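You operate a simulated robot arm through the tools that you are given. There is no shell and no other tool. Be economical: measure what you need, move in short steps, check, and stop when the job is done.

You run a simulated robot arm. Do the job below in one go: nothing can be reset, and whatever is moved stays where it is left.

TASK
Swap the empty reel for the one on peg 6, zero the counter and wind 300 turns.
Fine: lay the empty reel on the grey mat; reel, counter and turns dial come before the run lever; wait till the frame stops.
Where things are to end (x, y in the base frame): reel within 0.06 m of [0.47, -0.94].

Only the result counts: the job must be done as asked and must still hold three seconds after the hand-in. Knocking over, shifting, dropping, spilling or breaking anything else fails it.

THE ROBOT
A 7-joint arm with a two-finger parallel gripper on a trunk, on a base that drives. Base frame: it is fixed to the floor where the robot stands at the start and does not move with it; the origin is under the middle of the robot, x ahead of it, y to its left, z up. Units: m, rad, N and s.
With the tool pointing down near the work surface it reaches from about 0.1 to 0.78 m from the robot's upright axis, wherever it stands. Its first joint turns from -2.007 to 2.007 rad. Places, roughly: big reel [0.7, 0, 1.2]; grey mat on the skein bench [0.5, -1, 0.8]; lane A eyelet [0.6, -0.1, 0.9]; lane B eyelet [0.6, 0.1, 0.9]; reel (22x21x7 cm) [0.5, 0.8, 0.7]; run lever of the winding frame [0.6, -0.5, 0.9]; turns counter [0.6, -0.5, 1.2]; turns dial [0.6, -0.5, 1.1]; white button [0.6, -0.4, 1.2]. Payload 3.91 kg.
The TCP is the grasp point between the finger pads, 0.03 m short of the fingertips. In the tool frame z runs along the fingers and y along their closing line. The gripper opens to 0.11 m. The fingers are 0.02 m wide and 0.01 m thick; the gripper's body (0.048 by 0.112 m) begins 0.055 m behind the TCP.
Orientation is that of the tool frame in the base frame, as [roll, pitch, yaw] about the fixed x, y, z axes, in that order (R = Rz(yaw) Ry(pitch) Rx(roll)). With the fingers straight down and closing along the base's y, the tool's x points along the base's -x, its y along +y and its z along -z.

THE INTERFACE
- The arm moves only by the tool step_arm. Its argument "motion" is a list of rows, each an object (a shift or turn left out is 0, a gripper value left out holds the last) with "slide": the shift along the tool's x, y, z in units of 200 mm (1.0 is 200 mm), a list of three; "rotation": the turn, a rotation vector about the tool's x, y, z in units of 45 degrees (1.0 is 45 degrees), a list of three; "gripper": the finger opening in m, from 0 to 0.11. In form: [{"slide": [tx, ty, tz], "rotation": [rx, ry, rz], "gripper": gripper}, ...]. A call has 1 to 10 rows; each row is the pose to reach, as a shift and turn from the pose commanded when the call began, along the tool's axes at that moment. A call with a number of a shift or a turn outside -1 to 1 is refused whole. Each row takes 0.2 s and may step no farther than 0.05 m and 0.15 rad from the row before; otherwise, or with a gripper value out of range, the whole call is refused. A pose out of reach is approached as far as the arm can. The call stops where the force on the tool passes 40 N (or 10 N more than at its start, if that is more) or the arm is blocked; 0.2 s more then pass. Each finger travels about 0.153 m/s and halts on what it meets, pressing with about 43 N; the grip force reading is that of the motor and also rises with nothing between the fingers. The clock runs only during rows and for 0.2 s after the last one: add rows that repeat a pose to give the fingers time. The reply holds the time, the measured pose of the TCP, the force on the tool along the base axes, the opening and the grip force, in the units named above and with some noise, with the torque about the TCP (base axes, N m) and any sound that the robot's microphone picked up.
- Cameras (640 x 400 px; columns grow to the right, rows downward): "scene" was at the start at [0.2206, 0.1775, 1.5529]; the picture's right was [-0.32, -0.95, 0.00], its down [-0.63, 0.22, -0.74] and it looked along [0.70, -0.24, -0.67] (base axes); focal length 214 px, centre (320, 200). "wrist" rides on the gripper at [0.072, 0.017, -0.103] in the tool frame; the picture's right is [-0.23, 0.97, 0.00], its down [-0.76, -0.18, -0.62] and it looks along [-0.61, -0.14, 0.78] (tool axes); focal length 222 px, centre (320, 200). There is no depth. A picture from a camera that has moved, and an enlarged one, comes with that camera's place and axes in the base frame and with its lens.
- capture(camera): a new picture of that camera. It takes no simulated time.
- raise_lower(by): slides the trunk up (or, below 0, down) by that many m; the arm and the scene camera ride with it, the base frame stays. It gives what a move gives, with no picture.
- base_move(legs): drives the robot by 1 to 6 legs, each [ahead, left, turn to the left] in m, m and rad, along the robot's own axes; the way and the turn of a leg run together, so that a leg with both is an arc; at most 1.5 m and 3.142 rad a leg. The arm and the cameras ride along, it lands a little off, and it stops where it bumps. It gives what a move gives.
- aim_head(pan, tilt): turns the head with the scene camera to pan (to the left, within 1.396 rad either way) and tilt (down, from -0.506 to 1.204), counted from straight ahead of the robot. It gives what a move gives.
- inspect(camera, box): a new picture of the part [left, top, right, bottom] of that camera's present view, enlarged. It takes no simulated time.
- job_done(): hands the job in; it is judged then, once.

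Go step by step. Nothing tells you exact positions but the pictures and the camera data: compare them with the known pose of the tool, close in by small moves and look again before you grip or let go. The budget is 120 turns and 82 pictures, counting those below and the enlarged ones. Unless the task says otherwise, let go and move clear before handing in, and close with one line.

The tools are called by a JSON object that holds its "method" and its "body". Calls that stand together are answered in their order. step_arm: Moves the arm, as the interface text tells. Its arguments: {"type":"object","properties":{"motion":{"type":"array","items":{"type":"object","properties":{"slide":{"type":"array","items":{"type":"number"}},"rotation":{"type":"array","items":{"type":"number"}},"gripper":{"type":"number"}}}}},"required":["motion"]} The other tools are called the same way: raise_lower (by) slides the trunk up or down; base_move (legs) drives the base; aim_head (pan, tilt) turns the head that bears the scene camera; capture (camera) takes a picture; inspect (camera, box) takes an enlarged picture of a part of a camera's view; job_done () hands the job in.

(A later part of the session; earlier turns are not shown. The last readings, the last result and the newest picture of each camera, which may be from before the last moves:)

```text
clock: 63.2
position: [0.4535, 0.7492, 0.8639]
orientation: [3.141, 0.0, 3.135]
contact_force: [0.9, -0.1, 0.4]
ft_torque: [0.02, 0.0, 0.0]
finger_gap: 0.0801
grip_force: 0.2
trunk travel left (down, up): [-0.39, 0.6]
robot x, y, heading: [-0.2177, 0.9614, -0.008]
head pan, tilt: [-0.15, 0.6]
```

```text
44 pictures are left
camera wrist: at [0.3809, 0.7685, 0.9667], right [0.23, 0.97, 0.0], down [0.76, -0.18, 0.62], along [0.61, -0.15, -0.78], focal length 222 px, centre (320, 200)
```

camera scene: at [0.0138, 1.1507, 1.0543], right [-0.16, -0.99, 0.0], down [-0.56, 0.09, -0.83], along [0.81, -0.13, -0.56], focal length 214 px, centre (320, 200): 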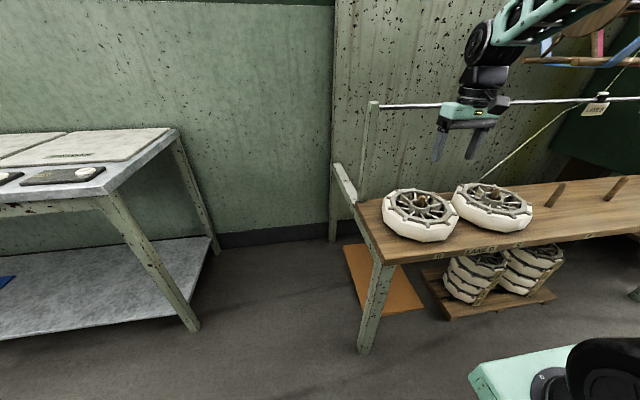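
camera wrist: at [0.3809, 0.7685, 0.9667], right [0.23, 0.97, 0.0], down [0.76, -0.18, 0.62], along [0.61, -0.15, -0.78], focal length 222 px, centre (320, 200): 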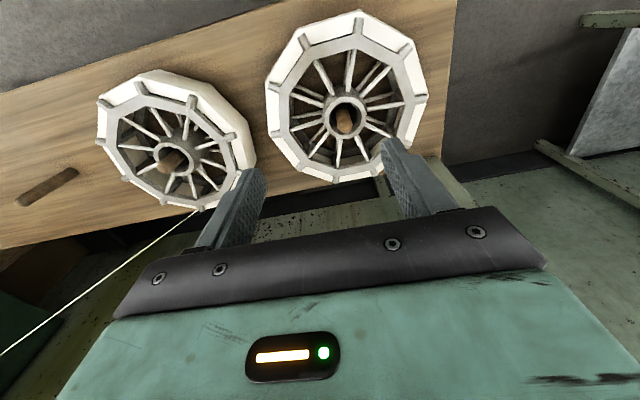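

Reel 6's hub is near (0.477,0.775). Moving over it and down for a close look at spoke alignment.

{"method": "step_arm", "body": {"motion": [{"slide": [-0.1, 0.12, 0]}, {"slide": [-0.115, 0.13, 0.2]}, {"slide": [-0.115, 0.13, 0.4]}, {"slide": [-0.115, 0.13, 0.55]}, {"slide": [-0.115, 0.13, 0.62]}]}}

{"method": "capture", "body": {"camera": "wrist"}}

{"method": "inspect", "body": {"camera": "scene", "box": [370, 120, 490, 250]}}

```text
clock: 64.4
position: [0.4764, 0.7757, 0.7396]
orientation: [-3.141, 0.001, 3.133]
contact_force: [-0.7, -0.1, 0.7]
ft_torque: [0.03, 0.0, 0.02]
finger_gap: 0.0801
grip_force: 0.1
trunk travel left (down, up): [-0.39, 0.6]
robot x, y, heading: [-0.2172, 0.9585, -0.008]
head pan, tilt: [-0.15, 0.6]
```

```text
43 pictures are left
camera wrist: at [0.4053, 0.795, 0.8423], right [0.23, 0.97, 0.0], down [0.76, -0.18, 0.62], along [0.61, -0.15, -0.78], focal length 222 px, centre (320, 200)
```

wrist: 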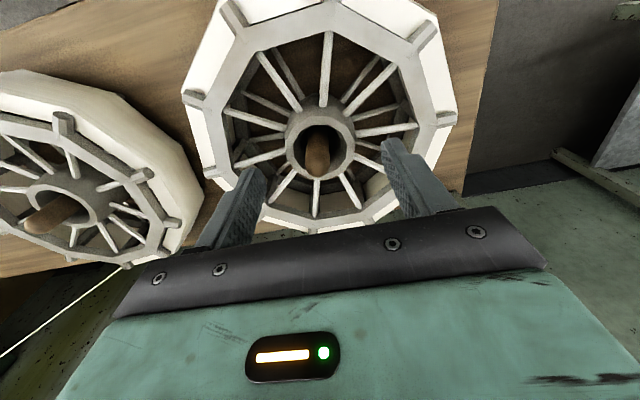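

```text
3.08 times, centred on (430, 185) of scene
camera zoom: at [0.0138, 1.1507, 1.0543], right [-0.16, -0.99, 0.0], down [-0.56, 0.09, -0.83], along [0.81, -0.13, -0.56], focal length 660 px, centre (-18, 246)
```

zoom: 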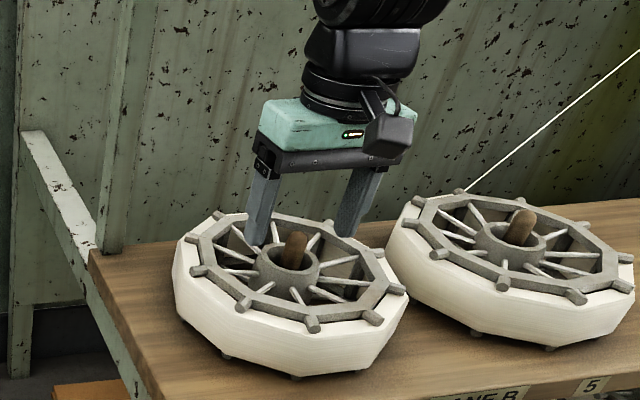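

{"method": "inspect", "body": {"camera": "wrist", "box": [210, 50, 450, 230]}}

```text
2.22 times, centred on (330, 140) of wrist
camera zoom: at [0.4053, 0.795, 0.8423], right [0.23, 0.97, 0.0], down [0.76, -0.18, 0.62], along [0.61, -0.15, -0.78], focal length 494 px, centre (298, 333)
```

zoom: 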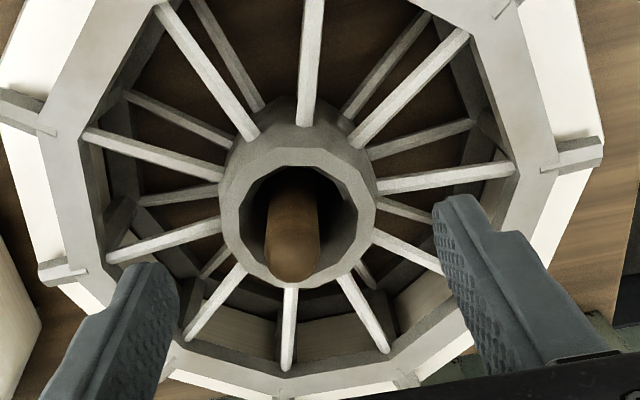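

A spoke pair lies right along the finger line, so I'll turn the wrist 18° to put the fingers over gaps, then look.

{"method": "step_arm", "body": {"motion": [{"rotation": [0, 0, 0.13], "slide": [0, 0.005, 0]}, {"rotation": [0, 0, 0.27], "slide": [0, 0.01, 0]}, {"rotation": [0, 0, 0.4], "slide": [0, 0.01, 0]}, {"rotation": [0, 0, 0.4], "slide": [0, 0.01, 0]}]}}

{"method": "inspect", "body": {"camera": "wrist", "box": [210, 50, 450, 230]}}

```text
clock: 65.4
position: [0.4763, 0.7778, 0.7395]
orientation: [-3.14, 0.0, 2.82]
contact_force: [0.2, 0.6, -0.1]
ft_torque: [-0.01, 0.03, -0.01]
finger_gap: 0.0799
grip_force: 0.1
trunk travel left (down, up): [-0.39, 0.6]
robot x, y, heading: [-0.2164, 0.9606, -0.007]
head pan, tilt: [-0.15, 0.6]
```

```text
2.22 times, centred on (330, 140) of wrist
camera zoom: at [0.4136, 0.8183, 0.8425], right [0.52, 0.85, 0.0], down [0.67, -0.41, 0.62], along [0.53, -0.33, -0.78], focal length 494 px, centre (298, 333)
```

zoom: 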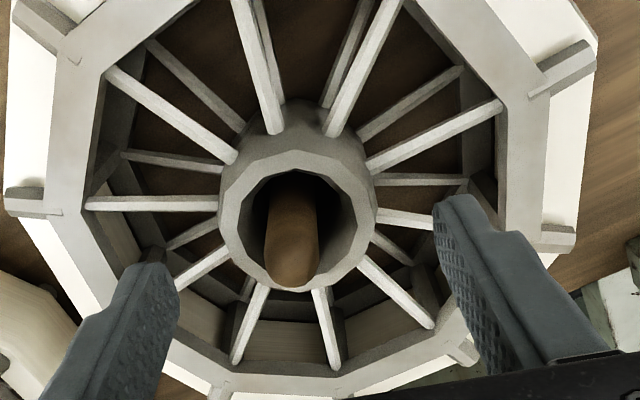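

Fingers now line up with gaps. Descending with the force guard to 0.683.

{"method": "step_arm", "body": {"motion": [{"slide": [0, 0, 0.05]}, {"slide": [0, 0, 0.1]}, {"slide": [0, 0, 0.14]}, {"slide": [0, 0, 0.18]}, {"slide": [0, 0, 0.22]}, {"slide": [0, 0, 0.25]}, {"slide": [0, 0, 0.28]}]}}

{"method": "capture", "body": {"camera": "wrist"}}

```text
clock: 67.0
position: [0.4763, 0.7779, 0.6842]
orientation: [-3.141, 0.001, 2.818]
contact_force: [0.1, 0.0, -0.2]
ft_torque: [0.02, 0.0, 0.01]
finger_gap: 0.0798
grip_force: 0.1
trunk travel left (down, up): [-0.39, 0.6]
robot x, y, heading: [-0.2186, 0.9621, -0.01]
head pan, tilt: [-0.15, 0.6]
```

```text
39 pictures are left
camera wrist: at [0.4136, 0.8173, 0.7866], right [0.52, 0.85, 0.0], down [0.67, -0.41, 0.62], along [0.53, -0.33, -0.78], focal length 222 px, centre (320, 200)
```

wrist: 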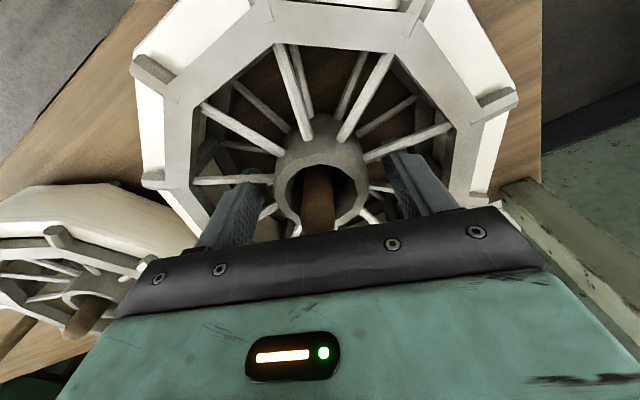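

{"method": "step_arm", "body": {"motion": [{"slide": [0, 0, 0], "gripper": 0.06}, {"slide": [0, 0, 0], "gripper": 0.0}, {"slide": [0, 0, 0], "gripper": 0.0}, {"slide": [0, 0, 0], "gripper": 0.0}]}}

{"method": "step_arm", "body": {"motion": [{"slide": [0, 0, -0.03]}, {"slide": [0, 0, -0.06]}, {"slide": [0, 0, -0.1]}, {"slide": [0, 0, -0.15]}]}}

{"method": "inspect", "body": {"camera": "scene", "box": [370, 120, 490, 250]}}

```text
clock: 68.0
position: [0.4755, 0.7785, 0.6834]
orientation: [3.141, 0.0, 2.818]
contact_force: [-1.0, -0.6, 0.4]
ft_torque: [-0.15, -0.05, -0.06]
finger_gap: 0.055
grip_force: 43.4
trunk travel left (down, up): [-0.39, 0.6]
robot x, y, heading: [-0.2142, 0.9595, -0.001]
head pan, tilt: [-0.15, 0.6]
```

```text
clock: 69.0
position: [0.4755, 0.7763, 0.713]
orientation: [3.141, 0.0, 2.821]
contact_force: [0.8, -0.1, -2.7]
ft_torque: [0.01, 0.03, -0.02]
finger_gap: 0.0548
grip_force: 42.9
trunk travel left (down, up): [-0.39, 0.6]
robot x, y, heading: [-0.2182, 0.957, -0.006]
head pan, tilt: [-0.15, 0.6]
```

```text
3.08 times, centred on (430, 185) of scene
camera zoom: at [0.0139, 1.1507, 1.0543], right [-0.16, -0.99, 0.0], down [-0.56, 0.09, -0.82], along [0.81, -0.13, -0.57], focal length 660 px, centre (-18, 246)
```

zoom: 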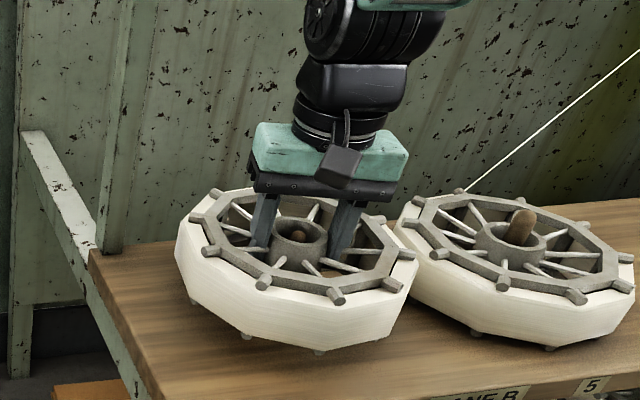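

It holds. Lift clear, back off, drive right to peg 2's station.

{"method": "step_arm", "body": {"motion": [{"slide": [0, 0, -0.1]}, {"slide": [0, 0, -0.2]}, {"slide": [0, 0, -0.3]}, {"slide": [0, 0, -0.4]}, {"slide": [0, 0, -0.45]}]}}

{"method": "base_move", "body": {"legs": [[-0.4, 0, 0], [0, -0.98, 0]]}}

{"method": "capture", "body": {"camera": "scene"}}

```text
clock: 70.2
position: [0.476, 0.7787, 0.8036]
orientation: [-3.141, 0.001, 2.82]
contact_force: [-0.2, -0.6, -2.3]
ft_torque: [-0.02, 0.02, 0.0]
finger_gap: 0.0547
grip_force: 43.2
trunk travel left (down, up): [-0.39, 0.6]
robot x, y, heading: [-0.2171, 0.9618, -0.003]
head pan, tilt: [-0.15, 0.6]
```

```text
clock: 77.4
position: [0.0679, -0.1979, 0.8038]
orientation: [-3.141, 0.0, 2.828]
contact_force: [-0.7, -0.1, -2.3]
ft_torque: [0.0, 0.01, 0.0]
finger_gap: 0.0544
grip_force: 42.7
trunk travel left (down, up): [-0.39, 0.6]
robot x, y, heading: [-0.6257, -0.017, -0.002]
head pan, tilt: [-0.15, 0.6]
```

```text
37 pictures are left
camera scene: at [-0.3963, 0.1709, 1.0543], right [-0.15, -0.99, 0.0], down [-0.56, 0.09, -0.82], along [0.82, -0.13, -0.57], focal length 214 px, centre (320, 200)
```

scene: 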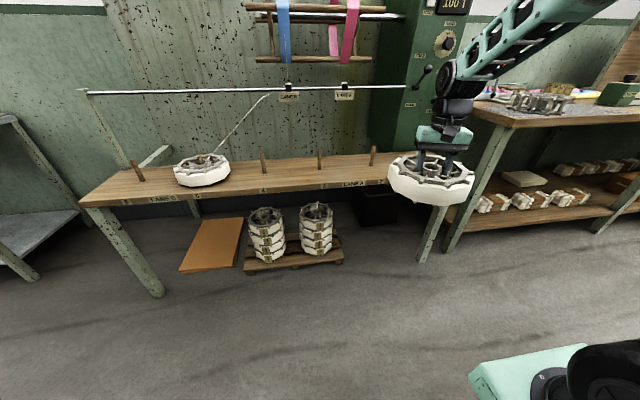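

{"method": "step_arm", "body": {"motion": [{"slide": [0, 0, -0.1]}]}}

{"method": "base_move", "body": {"legs": [[0.405, -0.003, 0]]}}

{"method": "capture", "body": {"camera": "wrist"}}

{"method": "capture", "body": {"camera": "scene"}}

```text
clock: 77.8
position: [0.069, -0.1995, 0.8245]
orientation: [-3.14, -0.002, 2.826]
contact_force: [0.3, 0.0, -2.3]
ft_torque: [0.0, 0.02, -0.03]
finger_gap: 0.054
grip_force: 42.7
trunk travel left (down, up): [-0.39, 0.6]
robot x, y, heading: [-0.625, -0.0213, -0.004]
head pan, tilt: [-0.15, 0.6]
```

```text
clock: 80.3
position: [0.4782, -0.2043, 0.823]
orientation: [-3.141, -0.001, 2.824]
contact_force: [0.4, 0.0, -3.6]
ft_torque: [0.02, 0.03, 0.01]
finger_gap: 0.0541
grip_force: 43.0
trunk travel left (down, up): [-0.39, 0.6]
robot x, y, heading: [-0.2204, -0.0215, -0.003]
head pan, tilt: [-0.15, 0.6]
```

```text
36 pictures are left
camera wrist: at [0.4136, -0.1641, 0.9272], right [0.52, 0.85, 0.0], down [0.67, -0.41, 0.62], along [0.53, -0.32, -0.78], focal length 222 px, centre (320, 200)
```

wrist: 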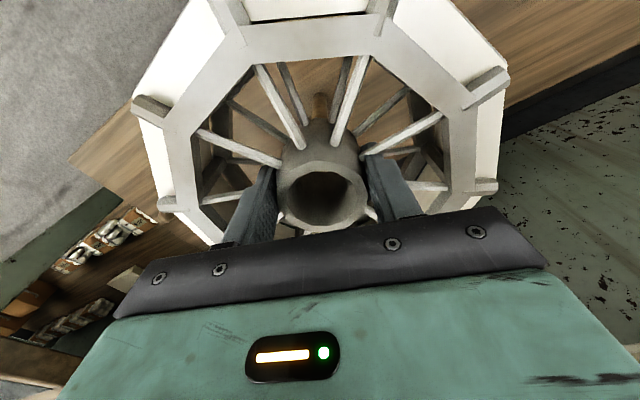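

```text
35 pictures are left
camera scene: at [0.0121, 0.1666, 1.0543], right [-0.15, -0.99, 0.0], down [-0.56, 0.09, -0.82], along [0.82, -0.13, -0.57], focal length 214 px, centre (320, 200)
```

scene: 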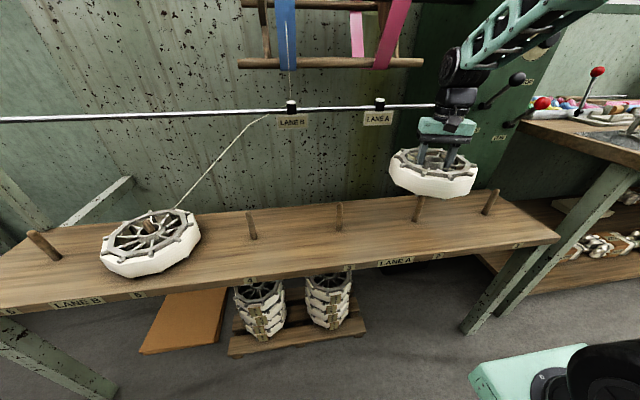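

Peg 2 lines up under the hub in both views. Small correction, then lower onto it with the force guard.

{"method": "step_arm", "body": {"motion": [{"slide": [0.0155, 0.0045, 0.1]}, {"slide": [0.0155, 0.0045, 0.2]}, {"slide": [0.0155, 0.0045, 0.3]}, {"slide": [0.0155, 0.0045, 0.38]}, {"slide": [0.0155, 0.0045, 0.45]}, {"slide": [0.0155, 0.0045, 0.5]}]}}

{"method": "inspect", "body": {"camera": "scene", "box": [370, 100, 500, 240]}}

```text
clock: 81.7
position: [0.4754, -0.2006, 0.7233]
orientation: [-3.141, -0.002, 2.823]
contact_force: [0.0, 0.6, -3.8]
ft_torque: [0.01, 0.01, -0.02]
finger_gap: 0.0543
grip_force: 43.1
trunk travel left (down, up): [-0.39, 0.6]
robot x, y, heading: [-0.2147, -0.0238, -0.005]
head pan, tilt: [-0.15, 0.6]
```

```text
2.86 times, centred on (435, 170) of scene
camera zoom: at [0.0121, 0.1666, 1.0543], right [-0.15, -0.99, 0.0], down [-0.56, 0.09, -0.82], along [0.82, -0.13, -0.57], focal length 613 px, centre (-9, 286)
```

zoom: 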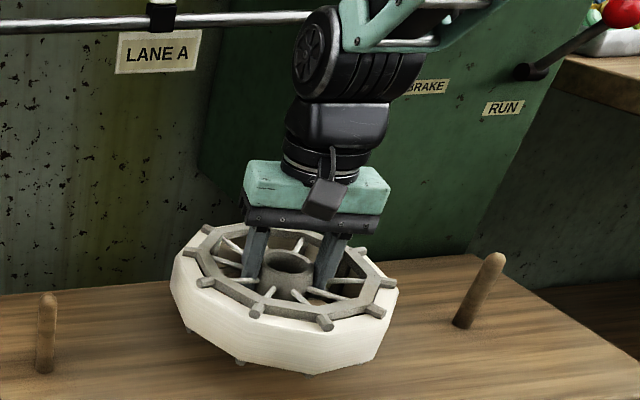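

The peg has entered the hub with no contact. Lowering the last 4 cm, then releasing.

{"method": "step_arm", "body": {"motion": [{"slide": [0, 0, 0.06]}, {"slide": [0, 0, 0.12]}, {"slide": [0, 0, 0.16]}, {"slide": [0, 0, 0.185]}, {"slide": [0, 0, 0.195]}, {"slide": [0, 0, 0.2]}]}}

{"method": "inspect", "body": {"camera": "scene", "box": [370, 100, 500, 240]}}

```text
clock: 83.1
position: [0.4739, -0.2001, 0.6839]
orientation: [3.14, 0.0, 2.823]
contact_force: [-0.7, -0.5, -3.0]
ft_torque: [0.04, 0.03, 0.02]
finger_gap: 0.0541
grip_force: 43.0
trunk travel left (down, up): [-0.39, 0.6]
robot x, y, heading: [-0.2136, -0.0246, -0.003]
head pan, tilt: [-0.15, 0.6]
```

```text
2.86 times, centred on (435, 170) of scene
camera zoom: at [0.0121, 0.1666, 1.0543], right [-0.15, -0.99, 0.0], down [-0.56, 0.09, -0.82], along [0.82, -0.13, -0.57], focal length 613 px, centre (-9, 286)
```

zoom: 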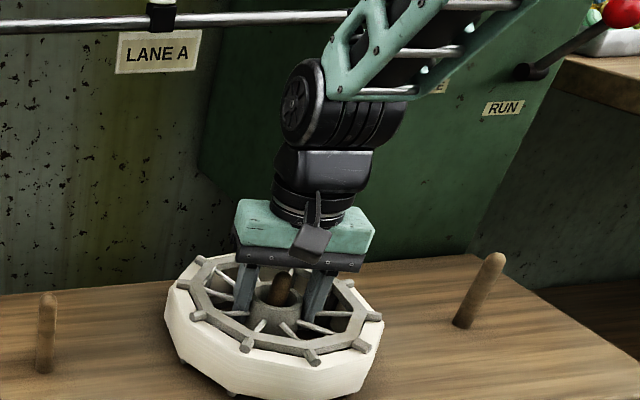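

{"method": "step_arm", "body": {"motion": [{"slide": [0, 0, 0.01]}, {"slide": [0, 0, 0.02]}, {"slide": [0, 0, 0.03]}]}}

{"method": "step_arm", "body": {"motion": [{"slide": [0, 0, 0], "gripper": 0.06}, {"slide": [0, 0, 0], "gripper": 0.08}, {"slide": [0, 0, 0], "gripper": 0.08}, {"slide": [0, 0, -0.1]}, {"slide": [0, 0, -0.2]}, {"slide": [0, 0, -0.4]}, {"slide": [0, 0, -0.55]}]}}

{"method": "capture", "body": {"camera": "scene"}}

```text
clock: 83.9
position: [0.4749, -0.2014, 0.6805]
orientation: [3.14, 0.006, 2.821]
contact_force: [-2.2, -2.5, 34.8]
ft_torque: [-0.31, -0.01, -0.83]
finger_gap: 0.0544
grip_force: 43.6
trunk travel left (down, up): [-0.39, 0.6]
robot x, y, heading: [-0.2169, -0.0242, -0.002]
head pan, tilt: [-0.15, 0.6]
```

```text
clock: 85.5
position: [0.4752, -0.2004, 0.7878]
orientation: [-3.141, -0.001, 2.824]
contact_force: [-0.2, 0.0, -0.1]
ft_torque: [0.01, -0.02, -0.02]
finger_gap: 0.0799
grip_force: 0.1
trunk travel left (down, up): [-0.39, 0.6]
robot x, y, heading: [-0.2187, -0.0277, -0.003]
head pan, tilt: [-0.15, 0.6]
```

```text
32 pictures are left
camera scene: at [0.0121, 0.1666, 1.0542], right [-0.15, -0.99, 0.0], down [-0.56, 0.09, -0.82], along [0.82, -0.13, -0.57], focal length 214 px, centre (320, 200)
```

scene: 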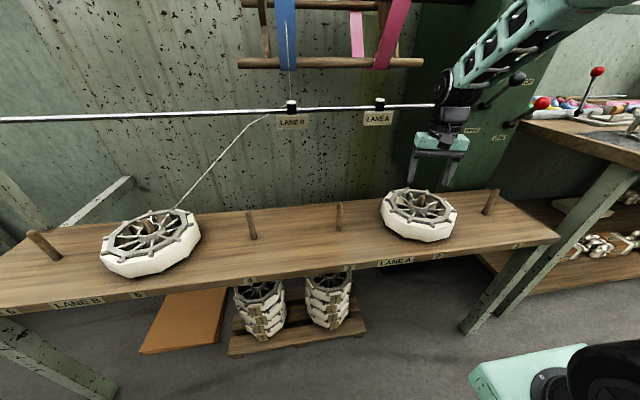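

Reel 6 is now on peg 2. Next the panel: back off, raise the trunk, unwind the wrist yaw and take a close look at the controls.

{"method": "base_move", "body": {"legs": [[-0.45, 0, 0]]}}

{"method": "step_arm", "body": {"motion": [{"rotation": [0, 0, -0.13]}, {"rotation": [0, 0, -0.27]}, {"rotation": [0, 0, -0.4]}]}}

{"method": "raise_lower", "body": {"by": 0.3}}

{"method": "aim_head", "body": {"pan": -0.5, "tilt": 0.25}}

{"method": "capture", "body": {"camera": "scene"}}

```text
clock: 88.3
position: [0.0189, -0.2005, 0.7875]
orientation: [-3.141, 0.0, 2.821]
contact_force: [0.4, 0.2, 0.3]
ft_torque: [-0.01, 0.01, 0.04]
finger_gap: 0.0799
grip_force: 0.0
trunk travel left (down, up): [-0.39, 0.6]
robot x, y, heading: [-0.6696, -0.0235, -0.009]
head pan, tilt: [-0.15, 0.6]
```

```text
clock: 89.1
position: [0.0196, -0.2013, 0.7878]
orientation: [-3.141, 0.0, 3.138]
contact_force: [0.0, 0.3, -0.1]
ft_torque: [-0.01, 0.02, -0.02]
finger_gap: 0.0798
grip_force: 0.1
trunk travel left (down, up): [-0.39, 0.6]
robot x, y, heading: [-0.6707, -0.0251, -0.004]
head pan, tilt: [-0.15, 0.6]
```

```text
clock: 92.1
position: [0.0199, -0.2012, 1.0892]
orientation: [-3.14, -0.001, 3.136]
contact_force: [0.0, 0.0, 0.1]
ft_torque: [0.03, 0.0, 0.0]
finger_gap: 0.08
grip_force: 0.0
trunk travel left (down, up): [-0.69, 0.3]
robot x, y, heading: [-0.673, -0.024, -0.003]
head pan, tilt: [-0.15, 0.6]
```

```text
clock: 92.9
position: [0.0203, -0.2006, 1.0878]
orientation: [-3.141, 0.0, 3.137]
contact_force: [-0.4, -0.2, -0.5]
ft_torque: [-0.04, 0.01, 0.01]
finger_gap: 0.08
grip_force: 0.0
trunk travel left (down, up): [-0.69, 0.3]
robot x, y, heading: [-0.6649, -0.0209, -0.003]
head pan, tilt: [-0.499, 0.25]
```

```text
31 pictures are left
camera scene: at [-0.4467, 0.1365, 1.3865], right [-0.48, -0.88, 0.0], down [-0.22, 0.12, -0.97], along [0.85, -0.47, -0.25], focal length 214 px, centre (320, 200)
```

scene: 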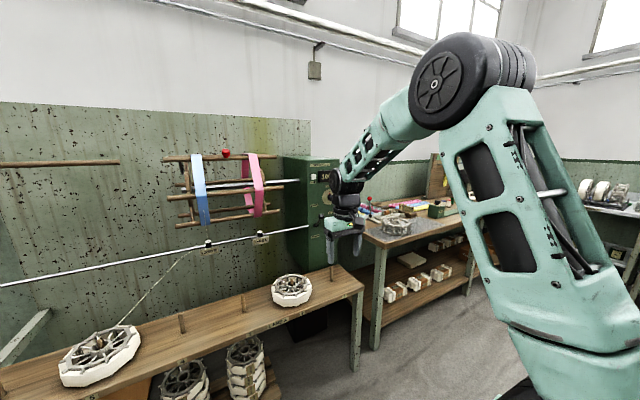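

The arm blocks the view. I'll turn the tool to point forward (+x) here in free space, then reposition to face the panel.

{"method": "step_arm", "body": {"motion": [{"rotation": [0, -0.167, 0], "gripper": 0.05}, {"rotation": [0, -0.333, 0]}, {"rotation": [0, -0.5, 0]}, {"rotation": [0, -0.667, 0]}, {"rotation": [0, -0.833, 0]}, {"rotation": [0, -1, 0]}]}}

{"method": "step_arm", "body": {"motion": [{"rotation": [0, -0.167, 0]}, {"rotation": [0, -0.333, 0]}, {"rotation": [0, -0.5, 0]}, {"rotation": [0, -0.667, 0]}, {"rotation": [0, -0.833, 0]}, {"rotation": [0, -1, 0]}]}}

{"method": "base_move", "body": {"legs": [[0, -0.4, 0]]}}

{"method": "aim_head", "body": {"pan": -0.05, "tilt": 0.3}}

{"method": "capture", "body": {"camera": "scene"}}

{"method": "capture", "body": {"camera": "wrist"}}

```text
clock: 94.3
position: [0.019, -0.204, 1.0898]
orientation: [3.141, 0.784, 3.132]
contact_force: [-0.8, -1.3, -0.6]
ft_torque: [0.08, 0.03, 0.06]
finger_gap: 0.0498
grip_force: 0.0
trunk travel left (down, up): [-0.69, 0.3]
robot x, y, heading: [-0.6695, -0.0241, -0.009]
head pan, tilt: [-0.499, 0.25]
```

```text
clock: 95.7
position: [0.0279, -0.2021, 1.0881]
orientation: [0.385, 1.57, 0.379]
contact_force: [-0.8, -0.1, 0.7]
ft_torque: [0.0, 0.04, -0.03]
finger_gap: 0.0501
grip_force: 0.0
out of reach, approached as far as the arm can: row 5, 6
trunk travel left (down, up): [-0.69, 0.3]
robot x, y, heading: [-0.6721, -0.0223, -0.001]
head pan, tilt: [-0.499, 0.25]
```

```text
clock: 98.2
position: [0.0268, -0.5951, 1.0884]
orientation: [-0.694, 1.571, -0.699]
contact_force: [0.2, -0.3, 0.1]
ft_torque: [-0.03, -0.02, -0.02]
finger_gap: 0.0501
grip_force: 0.1
trunk travel left (down, up): [-0.69, 0.3]
robot x, y, heading: [-0.6762, -0.4197, 0.0]
head pan, tilt: [-0.499, 0.25]
```

```text
clock: 99.1
position: [0.0267, -0.5953, 1.0877]
orientation: [-0.651, 1.57, -0.654]
contact_force: [-0.2, -0.7, -0.7]
ft_torque: [0.03, 0.0, -0.01]
finger_gap: 0.0498
grip_force: 0.0
trunk travel left (down, up): [-0.69, 0.3]
robot x, y, heading: [-0.67, -0.4174, 0.0]
head pan, tilt: [-0.051, 0.3]
```

```text
30 pictures are left
camera scene: at [-0.4374, -0.217, 1.3818], right [-0.06, -1.0, 0.0], down [-0.3, 0.02, -0.96], along [0.95, -0.05, -0.3], focal length 214 px, centre (320, 200)
```

scene: 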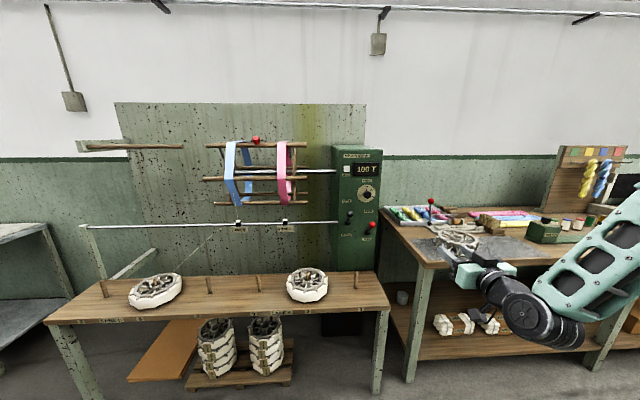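

```text
29 pictures are left
camera wrist: at [-0.0762, -0.5774, 1.0153], right [0.0, 0.97, 0.23], down [-0.62, -0.18, 0.76], along [0.78, -0.14, 0.61], focal length 222 px, centre (320, 200)
```

wrist: 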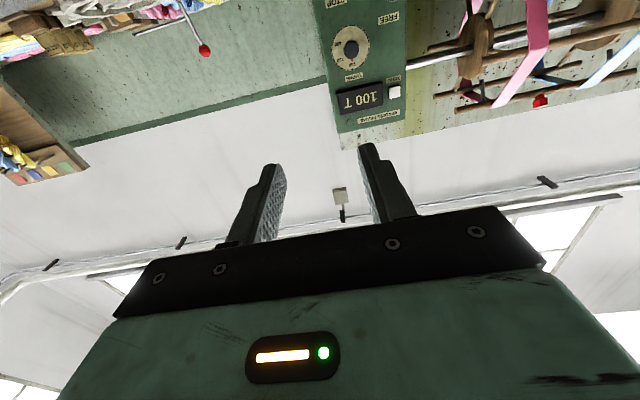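

The tool now points at the panel. Zooming both cameras on the panel.

{"method": "inspect", "body": {"camera": "scene", "box": [325, 140, 395, 250]}}

{"method": "inspect", "body": {"camera": "wrist", "box": [310, 0, 420, 150]}}

```text
3.64 times, centred on (360, 195) of scene
camera zoom: at [-0.4374, -0.217, 1.3818], right [-0.06, -1.0, 0.0], down [-0.3, 0.02, -0.96], along [0.95, -0.05, -0.3], focal length 780 px, centre (174, 218)
```

zoom: 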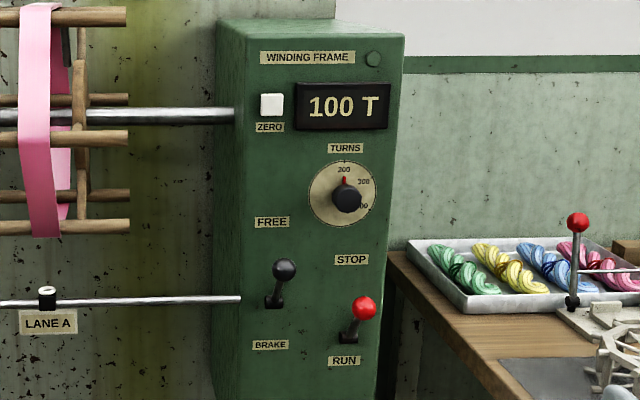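

```text
2.67 times, centred on (365, 75) of wrist
camera zoom: at [-0.0762, -0.5774, 1.0153], right [0.0, 0.97, 0.23], down [-0.62, -0.18, 0.76], along [0.78, -0.14, 0.61], focal length 592 px, centre (200, 533)
```

zoom: 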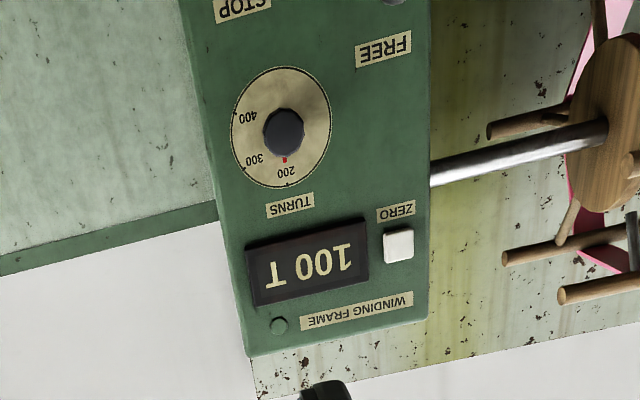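

Positions found: zero button ≈ (0.605,−0.406,1.214), dial knob ≈ (0.585,−0.512,1.084) pointing at 200, red lever up at STOP near (0.54,−0.53,0.94), brake lever FREE. Lining up on the zero button with the gripper closed.

{"method": "raise_lower", "body": {"by": 0.126}}

{"method": "base_move", "body": {"legs": [[0, 0.19, 0], [0.45, 0, 0]]}}

{"method": "step_arm", "body": {"motion": [{"gripper": 0.0}, {"gripper": 0.0}]}}

{"method": "capture", "body": {"camera": "wrist"}}

{"method": "capture", "body": {"camera": "scene"}}

```text
clock: 100.6
position: [0.0277, -0.5957, 1.2147]
orientation: [-0.65, 1.57, -0.655]
contact_force: [0.0, 0.4, 0.1]
ft_torque: [-0.01, 0.01, 0.0]
finger_gap: 0.0501
grip_force: 0.1
trunk travel left (down, up): [-0.816, 0.174]
robot x, y, heading: [-0.6712, -0.413, -0.002]
head pan, tilt: [-0.051, 0.3]
```

```text
clock: 104.5
position: [0.4742, -0.4082, 1.214]
orientation: [-0.658, 1.57, -0.659]
contact_force: [-0.3, 0.1, -0.1]
ft_torque: [-0.02, -0.03, 0.01]
finger_gap: 0.0503
grip_force: 0.0
trunk travel left (down, up): [-0.816, 0.174]
robot x, y, heading: [-0.2242, -0.2323, -0.005]
head pan, tilt: [-0.051, 0.3]
```

```text
clock: 105.1
position: [0.4734, -0.4066, 1.2149]
orientation: [2.477, 1.57, 2.474]
contact_force: [-0.2, -0.2, -0.4]
ft_torque: [0.01, 0.02, -0.02]
finger_gap: 0.0
grip_force: 38.0
trunk travel left (down, up): [-0.816, 0.174]
robot x, y, heading: [-0.2256, -0.2275, -0.002]
head pan, tilt: [-0.051, 0.3]
```

```text
26 pictures are left
camera wrist: at [0.371, -0.389, 1.1414], right [0.0, 0.97, 0.23], down [-0.62, -0.18, 0.76], along [0.78, -0.14, 0.61], focal length 222 px, centre (320, 200)
```

wrist: 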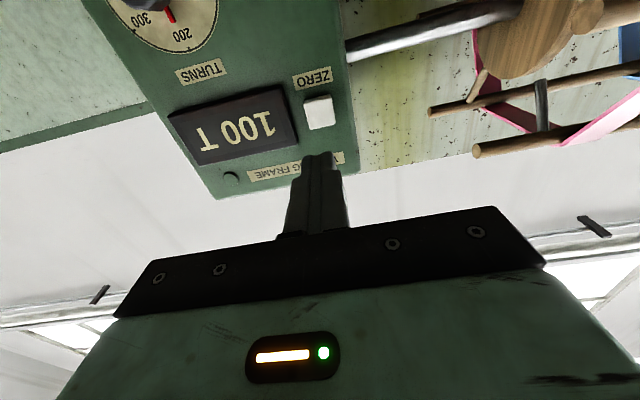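

```text
25 pictures are left
camera scene: at [0.0092, -0.0291, 1.5078], right [-0.05, -1.0, 0.0], down [-0.3, 0.02, -0.96], along [0.95, -0.05, -0.3], focal length 214 px, centre (320, 200)
```

scene: 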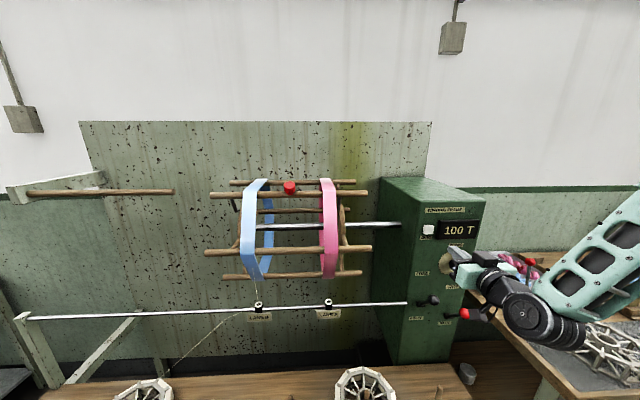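

Aligned with the button. Advance and press with guarded small steps.

{"method": "step_arm", "body": {"motion": [{"slide": [0, 0, 0.2]}, {"slide": [0, 0, 0.4]}, {"slide": [0, 0, 0.45]}, {"slide": [0, 0, 0.475]}, {"slide": [0, 0, 0.5]}, {"slide": [0, 0, 0.525]}, {"slide": [0, 0, 0.55]}]}}

{"method": "inspect", "body": {"camera": "scene", "box": [390, 190, 490, 270]}}

```text
clock: 106.7
position: [0.5838, -0.4071, 1.2137]
orientation: [-0.725, 1.569, -0.726]
contact_force: [-2.7, -0.1, 0.3]
ft_torque: [-0.01, -0.03, 0.01]
finger_gap: 0.0002
grip_force: 37.4
trunk travel left (down, up): [-0.816, 0.174]
robot x, y, heading: [-0.2281, -0.2275, 0.003]
head pan, tilt: [-0.051, 0.3]
```

```text
5.00 times, centred on (440, 230) of scene
camera zoom: at [0.0091, -0.0291, 1.5078], right [-0.05, -1.0, 0.0], down [-0.3, 0.02, -0.96], along [0.95, -0.05, -0.3], focal length 1072 px, centre (-280, 50)
```

zoom: 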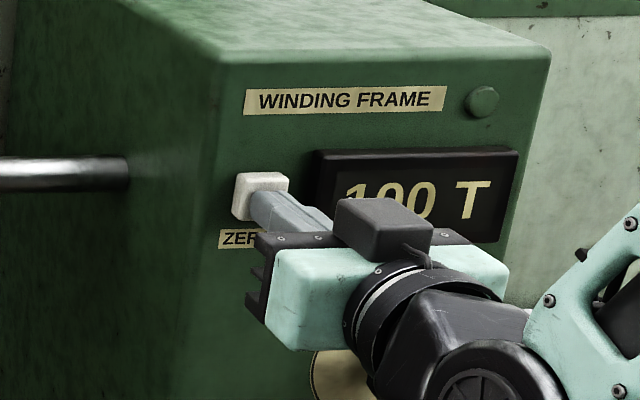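

Contact just made; pushing further.

{"method": "step_arm", "body": {"motion": [{"slide": [0, 0, 0.015]}, {"slide": [0, 0, 0.03]}, {"slide": [0, 0, 0.045]}, {"slide": [0, 0, 0.06]}, {"slide": [0, 0, 0.06]}]}}

{"method": "inspect", "body": {"camera": "scene", "box": [390, 190, 490, 270]}}

```text
clock: 107.9
position: [0.5934, -0.4071, 1.2142]
orientation: [3.011, 1.57, 3.01]
contact_force: [-37.7, 4.0, 3.2]
ft_torque: [0.04, -0.1, 0.12]
finger_gap: 0.0
grip_force: 38.0
trunk travel left (down, up): [-0.816, 0.174]
robot x, y, heading: [-0.2268, -0.2299, 0.002]
head pan, tilt: [-0.051, 0.3]
```

```text
5.00 times, centred on (440, 230) of scene
camera zoom: at [0.0062, -0.0288, 1.5082], right [-0.05, -1.0, 0.0], down [-0.29, 0.02, -0.96], along [0.95, -0.05, -0.29], focal length 1072 px, centre (-280, 50)
```

zoom: 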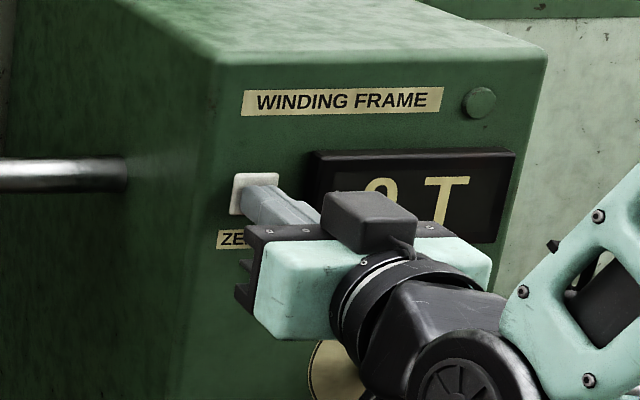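

Counter shows 0 T. Retract, then shift to the dial with the gripper opened, and look.

{"method": "step_arm", "body": {"motion": [{"slide": [0, 0, -0.2]}, {"slide": [0, 0, -0.4]}, {"slide": [0, 0, -0.6]}, {"slide": [0, 0, -0.6], "gripper": 0.06}]}}

{"method": "raise_lower", "body": {"by": -0.13}}

{"method": "base_move", "body": {"legs": [[0, -0.105, 0]]}}

{"method": "capture", "body": {"camera": "wrist"}}

{"method": "inspect", "body": {"camera": "scene", "box": [370, 130, 510, 260]}}

```text
clock: 108.9
position: [0.4759, -0.4076, 1.2148]
orientation: [0.904, 1.57, 0.902]
contact_force: [-0.4, 0.1, -0.1]
ft_torque: [-0.03, 0.05, -0.01]
finger_gap: 0.0599
grip_force: 0.0
trunk travel left (down, up): [-0.816, 0.174]
robot x, y, heading: [-0.2282, -0.2293, -0.006]
head pan, tilt: [-0.051, 0.3]
```

```text
clock: 110.4
position: [0.4765, -0.4064, 1.0838]
orientation: [-0.672, 1.57, -0.675]
contact_force: [-0.1, -0.1, -0.6]
ft_torque: [0.0, -0.03, 0.0]
finger_gap: 0.0599
grip_force: 0.1
trunk travel left (down, up): [-0.686, 0.304]
robot x, y, heading: [-0.2269, -0.2247, 0.004]
head pan, tilt: [-0.051, 0.3]
```

```text
clock: 111.6
position: [0.4773, -0.5118, 1.0851]
orientation: [-0.72, 1.57, -0.721]
contact_force: [0.3, 0.5, 1.0]
ft_torque: [0.01, 0.01, 0.03]
finger_gap: 0.0598
grip_force: 0.0
trunk travel left (down, up): [-0.686, 0.304]
robot x, y, heading: [-0.227, -0.3309, -0.006]
head pan, tilt: [-0.051, 0.3]
```

```text
22 pictures are left
camera wrist: at [0.3738, -0.4931, 1.0114], right [0.0, 0.97, 0.23], down [-0.62, -0.18, 0.76], along [0.78, -0.14, 0.61], focal length 222 px, centre (320, 200)
```

wrist: 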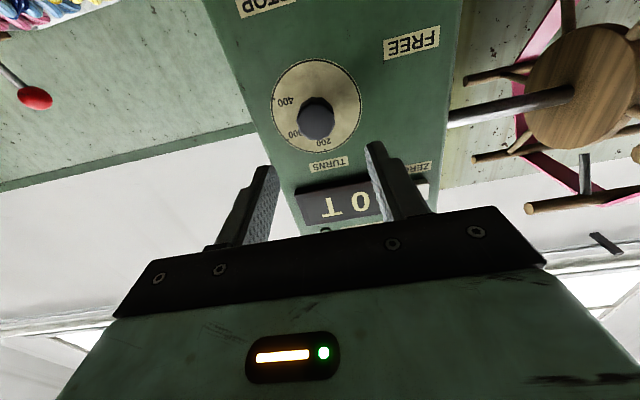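

```text
3.08 times, centred on (440, 195) of scene
camera zoom: at [0.0089, -0.1335, 1.3778], right [-0.05, -1.0, 0.0], down [-0.3, 0.02, -0.96], along [0.95, -0.05, -0.3], focal length 660 px, centre (-49, 215)
```

zoom: 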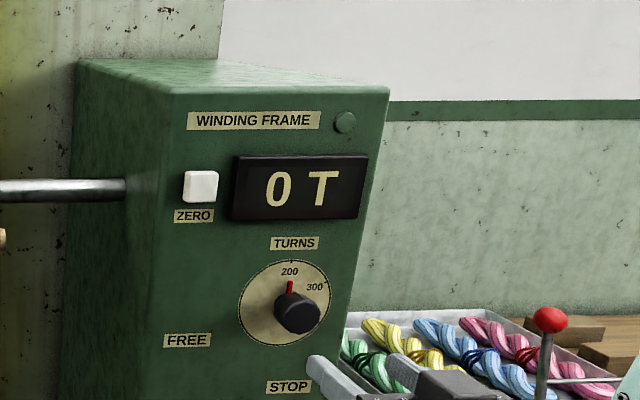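

{"method": "inspect", "body": {"camera": "wrist", "box": [260, 50, 380, 160]}}

```text
3.64 times, centred on (320, 105) of wrist
camera zoom: at [0.3738, -0.4931, 1.0114], right [0.0, 0.97, 0.23], down [-0.62, -0.18, 0.76], along [0.78, -0.14, 0.61], focal length 808 px, centre (320, 546)
```

zoom: 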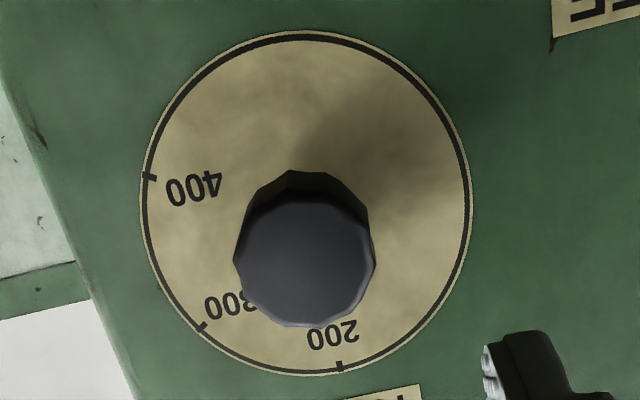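

The tick marks compute to exactly 60° apart (200 at top, 300 at 60° clockwise), dial centre (−0.513,1.084) which the tool already faces. Advancing over the knob and gripping.

{"method": "step_arm", "body": {"motion": [{"slide": [0.004, -0.004, 0.2]}, {"slide": [0.004, -0.004, 0.35]}, {"slide": [0.004, -0.004, 0.45]}, {"slide": [0.004, -0.004, 0.5]}]}}

{"method": "capture", "body": {"camera": "wrist"}}

```text
clock: 112.6
position: [0.5785, -0.5117, 1.0829]
orientation: [-0.671, 1.57, -0.67]
contact_force: [-1.6, 0.1, -0.3]
ft_torque: [0.02, 0.0, 0.02]
finger_gap: 0.06
grip_force: 0.0
trunk travel left (down, up): [-0.686, 0.304]
robot x, y, heading: [-0.2272, -0.3335, -0.006]
head pan, tilt: [-0.051, 0.3]
```

```text
19 pictures are left
camera wrist: at [0.4755, -0.4933, 1.0104], right [0.0, 0.97, 0.23], down [-0.62, -0.18, 0.76], along [0.78, -0.14, 0.61], focal length 222 px, centre (320, 200)
```

wrist: 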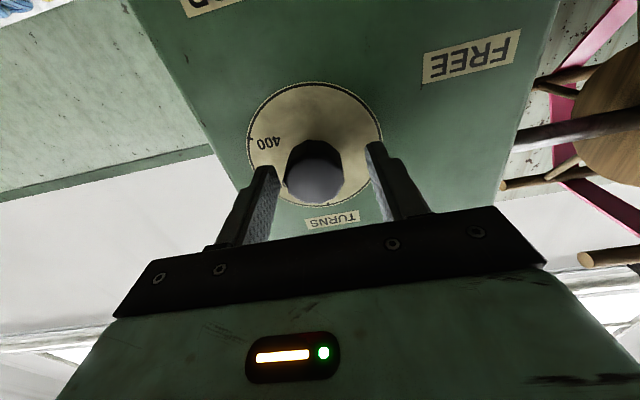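

Knob is centred between the fingers; close and turn 60° clockwise in two calls.

{"method": "step_arm", "body": {"motion": [{"gripper": 0.03}, {"gripper": 0.0}, {"gripper": 0.0}]}}

{"method": "step_arm", "body": {"motion": [{"rotation": [0, 0, 0.12]}, {"rotation": [0, 0, 0.24]}, {"rotation": [0, 0, 0.36]}, {"rotation": [0, 0, 0.48]}, {"rotation": [0, 0, 0.6]}, {"rotation": [0, 0, 0.7]}]}}

{"method": "inspect", "body": {"camera": "scene", "box": [370, 160, 470, 240]}}

```text
clock: 113.4
position: [0.5783, -0.5153, 1.0828]
orientation: [1.196, 1.57, 1.19]
contact_force: [8.0, -22.4, 2.2]
ft_torque: [0.05, 0.3, -0.95]
finger_gap: 0.0377
grip_force: 44.8
trunk travel left (down, up): [-0.686, 0.304]
robot x, y, heading: [-0.2247, -0.3346, -0.003]
head pan, tilt: [-0.051, 0.3]
```

```text
clock: 114.8
position: [0.5776, -0.5134, 1.0831]
orientation: [1.57, 1.019, 1.567]
contact_force: [27.0, -25.0, -0.7]
ft_torque: [0.06, -0.42, -0.81]
finger_gap: 0.0375
grip_force: 44.8
trunk travel left (down, up): [-0.686, 0.304]
robot x, y, heading: [-0.2292, -0.335, -0.003]
head pan, tilt: [-0.051, 0.3]
```

```text
5.00 times, centred on (420, 200) of scene
camera zoom: at [0.0105, -0.1347, 1.3777], right [-0.05, -1.0, 0.0], down [-0.3, 0.02, -0.95], along [0.95, -0.05, -0.3], focal length 1072 px, centre (-180, 200)
```

zoom: 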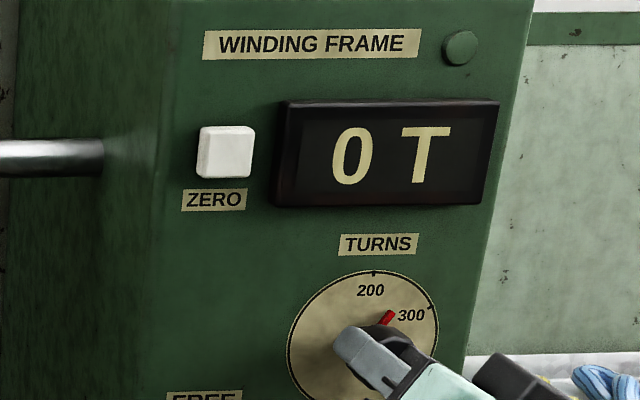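

The pointer is turning with the knob, about halfway there. Continuing the remaining ~28°, relieving side load a little.

{"method": "step_arm", "body": {"motion": [{"slide": [-0.004, -0.006, 0.006], "rotation": [0, 0, 0.1]}, {"slide": [-0.004, -0.006, 0.006], "rotation": [0, 0, 0.22]}, {"slide": [-0.004, -0.006, 0.006], "rotation": [0, 0, 0.34]}, {"slide": [-0.004, -0.006, 0.006], "rotation": [0, 0, 0.46]}, {"slide": [-0.004, -0.006, 0.006], "rotation": [0, 0, 0.56]}, {"slide": [-0.004, -0.006, 0.006], "rotation": [0, 0, 0.633]}]}}

{"method": "inspect", "body": {"camera": "scene", "box": [380, 200, 460, 270]}}

```text
clock: 116.2
position: [0.5779, -0.5142, 1.084]
orientation: [1.566, 0.521, 1.568]
contact_force: [12.9, -16.9, 13.0]
ft_torque: [-0.02, -0.04, 0.28]
finger_gap: 0.0372
grip_force: 45.2
trunk travel left (down, up): [-0.686, 0.304]
robot x, y, heading: [-0.225, -0.3367, -0.004]
head pan, tilt: [-0.051, 0.3]
```

```text
5.71 times, centred on (420, 235) of scene
camera zoom: at [0.009, -0.1342, 1.378], right [-0.05, -1.0, 0.0], down [-0.3, 0.02, -0.96], along [0.95, -0.05, -0.3], focal length 1226 px, centre (-251, 0)
```

zoom: 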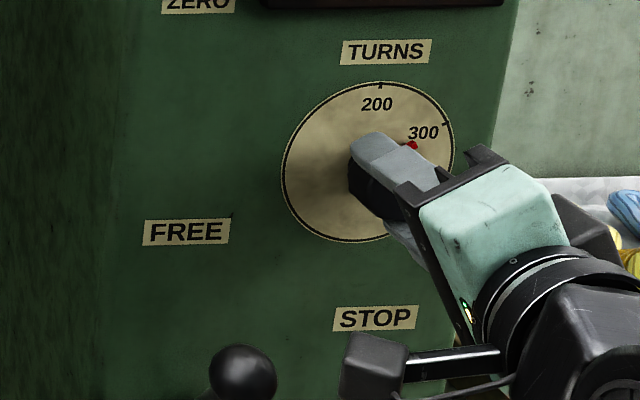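

Turned 60°; pointer is by the 300. Release, back straight out and check.

{"method": "step_arm", "body": {"motion": [{"gripper": 0.05}, {"gripper": 0.06}, {"gripper": 0.06}, {"slide": [0, 0, -0.2]}, {"slide": [0, 0, -0.4]}, {"slide": [0, 0, -0.6]}]}}

{"method": "inspect", "body": {"camera": "scene", "box": [380, 190, 460, 260]}}

{"method": "inspect", "body": {"camera": "wrist", "box": [220, 30, 440, 180]}}

```text
clock: 117.6
position: [0.4735, -0.5127, 1.0833]
orientation: [1.571, 0.523, 1.569]
contact_force: [0.0, -0.4, 0.2]
ft_torque: [-0.03, -0.02, 0.02]
finger_gap: 0.0602
grip_force: 0.1
out of reach, approached as far as the arm can: row 6
trunk travel left (down, up): [-0.686, 0.304]
robot x, y, heading: [-0.2227, -0.3312, 0.001]
head pan, tilt: [-0.051, 0.3]
```

```text
5.71 times, centred on (420, 225) of scene
camera zoom: at [0.0088, -0.1334, 1.3778], right [-0.05, -1.0, 0.0], down [-0.3, 0.02, -0.96], along [0.95, -0.05, -0.3], focal length 1226 px, centre (-251, 57)
```

zoom: 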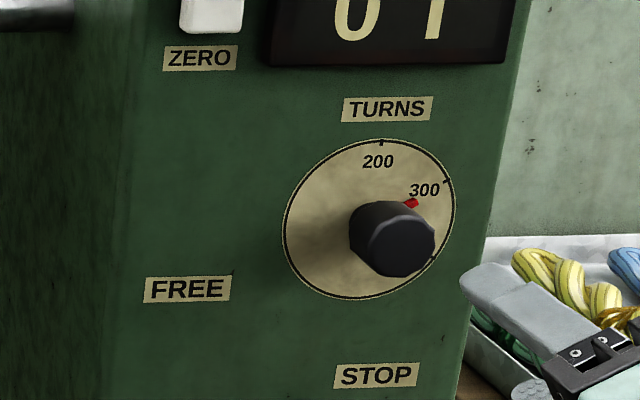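

```text
2.67 times, centred on (330, 105) of wrist
camera zoom: at [0.37, -0.4407, 1.0614], right [0.0, 0.29, 0.96], down [-0.62, -0.75, 0.23], along [0.78, -0.6, 0.18], focal length 592 px, centre (293, 453)
```

zoom: 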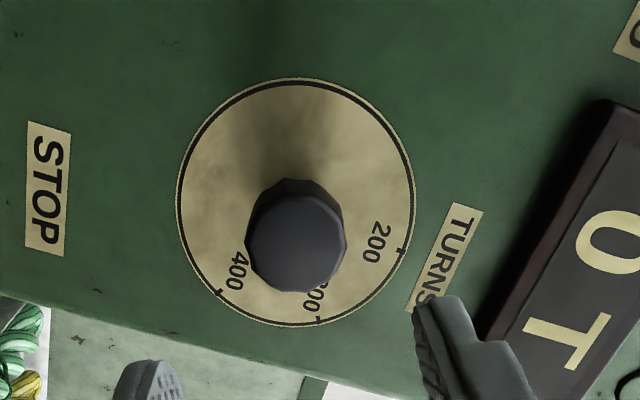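

{"method": "inspect", "body": {"camera": "scene", "box": [415, 210, 447, 245]}}

```text
11.43 times, centred on (431, 228) of scene
camera zoom: at [0.0088, -0.1334, 1.3778], right [-0.05, -1.0, 0.0], down [-0.3, 0.02, -0.96], along [0.95, -0.05, -0.3], focal length 2451 px, centre (-949, -114)
```

zoom: 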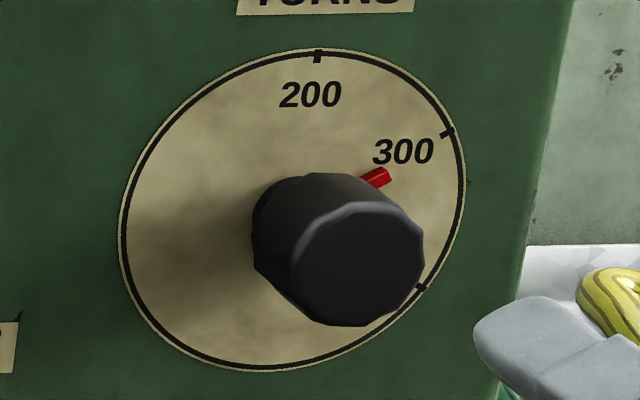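

The pointer computes to 60°, i.e. on 300. Now unroll the wrist, close the fingers and come level just above the red RUN lever.

{"method": "step_arm", "body": {"motion": [{"rotation": [0, 0, -0.167], "gripper": 0.0}, {"rotation": [0, 0, -0.333]}, {"rotation": [0, 0, -0.5]}, {"rotation": [0, 0, -0.667]}, {"rotation": [0, 0, -0.833]}, {"rotation": [0, 0, -1]}]}}

{"method": "step_arm", "body": {"motion": [{"rotation": [0, 0, -0.167]}, {"rotation": [0, 0, -0.333]}]}}

{"method": "raise_lower", "body": {"by": -0.065}}

{"method": "aim_head", "body": {"pan": -0.4, "tilt": 0.5}}

{"method": "capture", "body": {"camera": "wrist"}}

{"method": "capture", "body": {"camera": "scene"}}

```text
clock: 119.0
position: [0.4736, -0.5146, 1.0817]
orientation: [1.572, 1.311, 1.567]
contact_force: [-0.6, 1.1, 0.1]
ft_torque: [0.01, 0.02, 0.01]
finger_gap: 0.0
grip_force: 38.2
trunk travel left (down, up): [-0.686, 0.304]
robot x, y, heading: [-0.2274, -0.3314, 0.001]
head pan, tilt: [-0.051, 0.3]
```

```text
clock: 119.6
position: [0.4729, -0.5138, 1.0819]
orientation: [-2.034, 1.57, -2.035]
contact_force: [0.0, 0.3, 0.2]
ft_torque: [-0.01, -0.01, 0.04]
finger_gap: 0.0001
grip_force: 37.4
trunk travel left (down, up): [-0.686, 0.304]
robot x, y, heading: [-0.2284, -0.3313, -0.002]
head pan, tilt: [-0.051, 0.3]
```

```text
clock: 120.7
position: [0.4722, -0.515, 1.0167]
orientation: [-0.278, 1.571, -0.281]
contact_force: [-0.3, 0.7, -0.8]
ft_torque: [-0.02, -0.03, 0.0]
finger_gap: 0.0001
grip_force: 37.8
trunk travel left (down, up): [-0.621, 0.369]
robot x, y, heading: [-0.2276, -0.3304, 0.001]
head pan, tilt: [-0.051, 0.3]
```

```text
clock: 121.5
position: [0.4735, -0.5139, 1.0173]
orientation: [-0.37, 1.569, -0.375]
contact_force: [-0.5, -0.4, 0.0]
ft_torque: [-0.02, -0.01, 0.01]
finger_gap: 0.0
grip_force: 37.8
trunk travel left (down, up): [-0.621, 0.369]
robot x, y, heading: [-0.2249, -0.3367, -0.004]
head pan, tilt: [-0.4, 0.499]
```

```text
13 pictures are left
camera wrist: at [0.3702, -0.4966, 0.9447], right [0.0, 0.97, 0.23], down [-0.62, -0.18, 0.76], along [0.78, -0.14, 0.61], focal length 222 px, centre (320, 200)
```

wrist: 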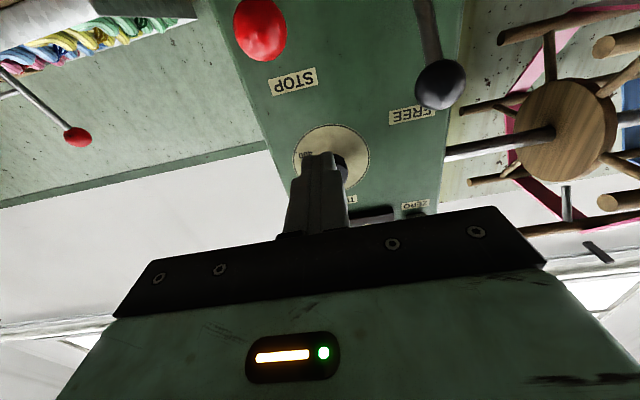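

```text
12 pictures are left
camera scene: at [-0.0005, -0.164, 1.2944], right [-0.39, -0.92, 0.0], down [-0.44, 0.19, -0.88], along [0.81, -0.34, -0.48], focal length 214 px, centre (320, 200)
```

scene: 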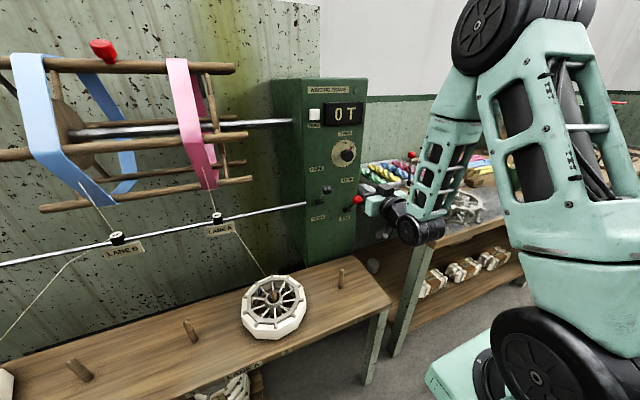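

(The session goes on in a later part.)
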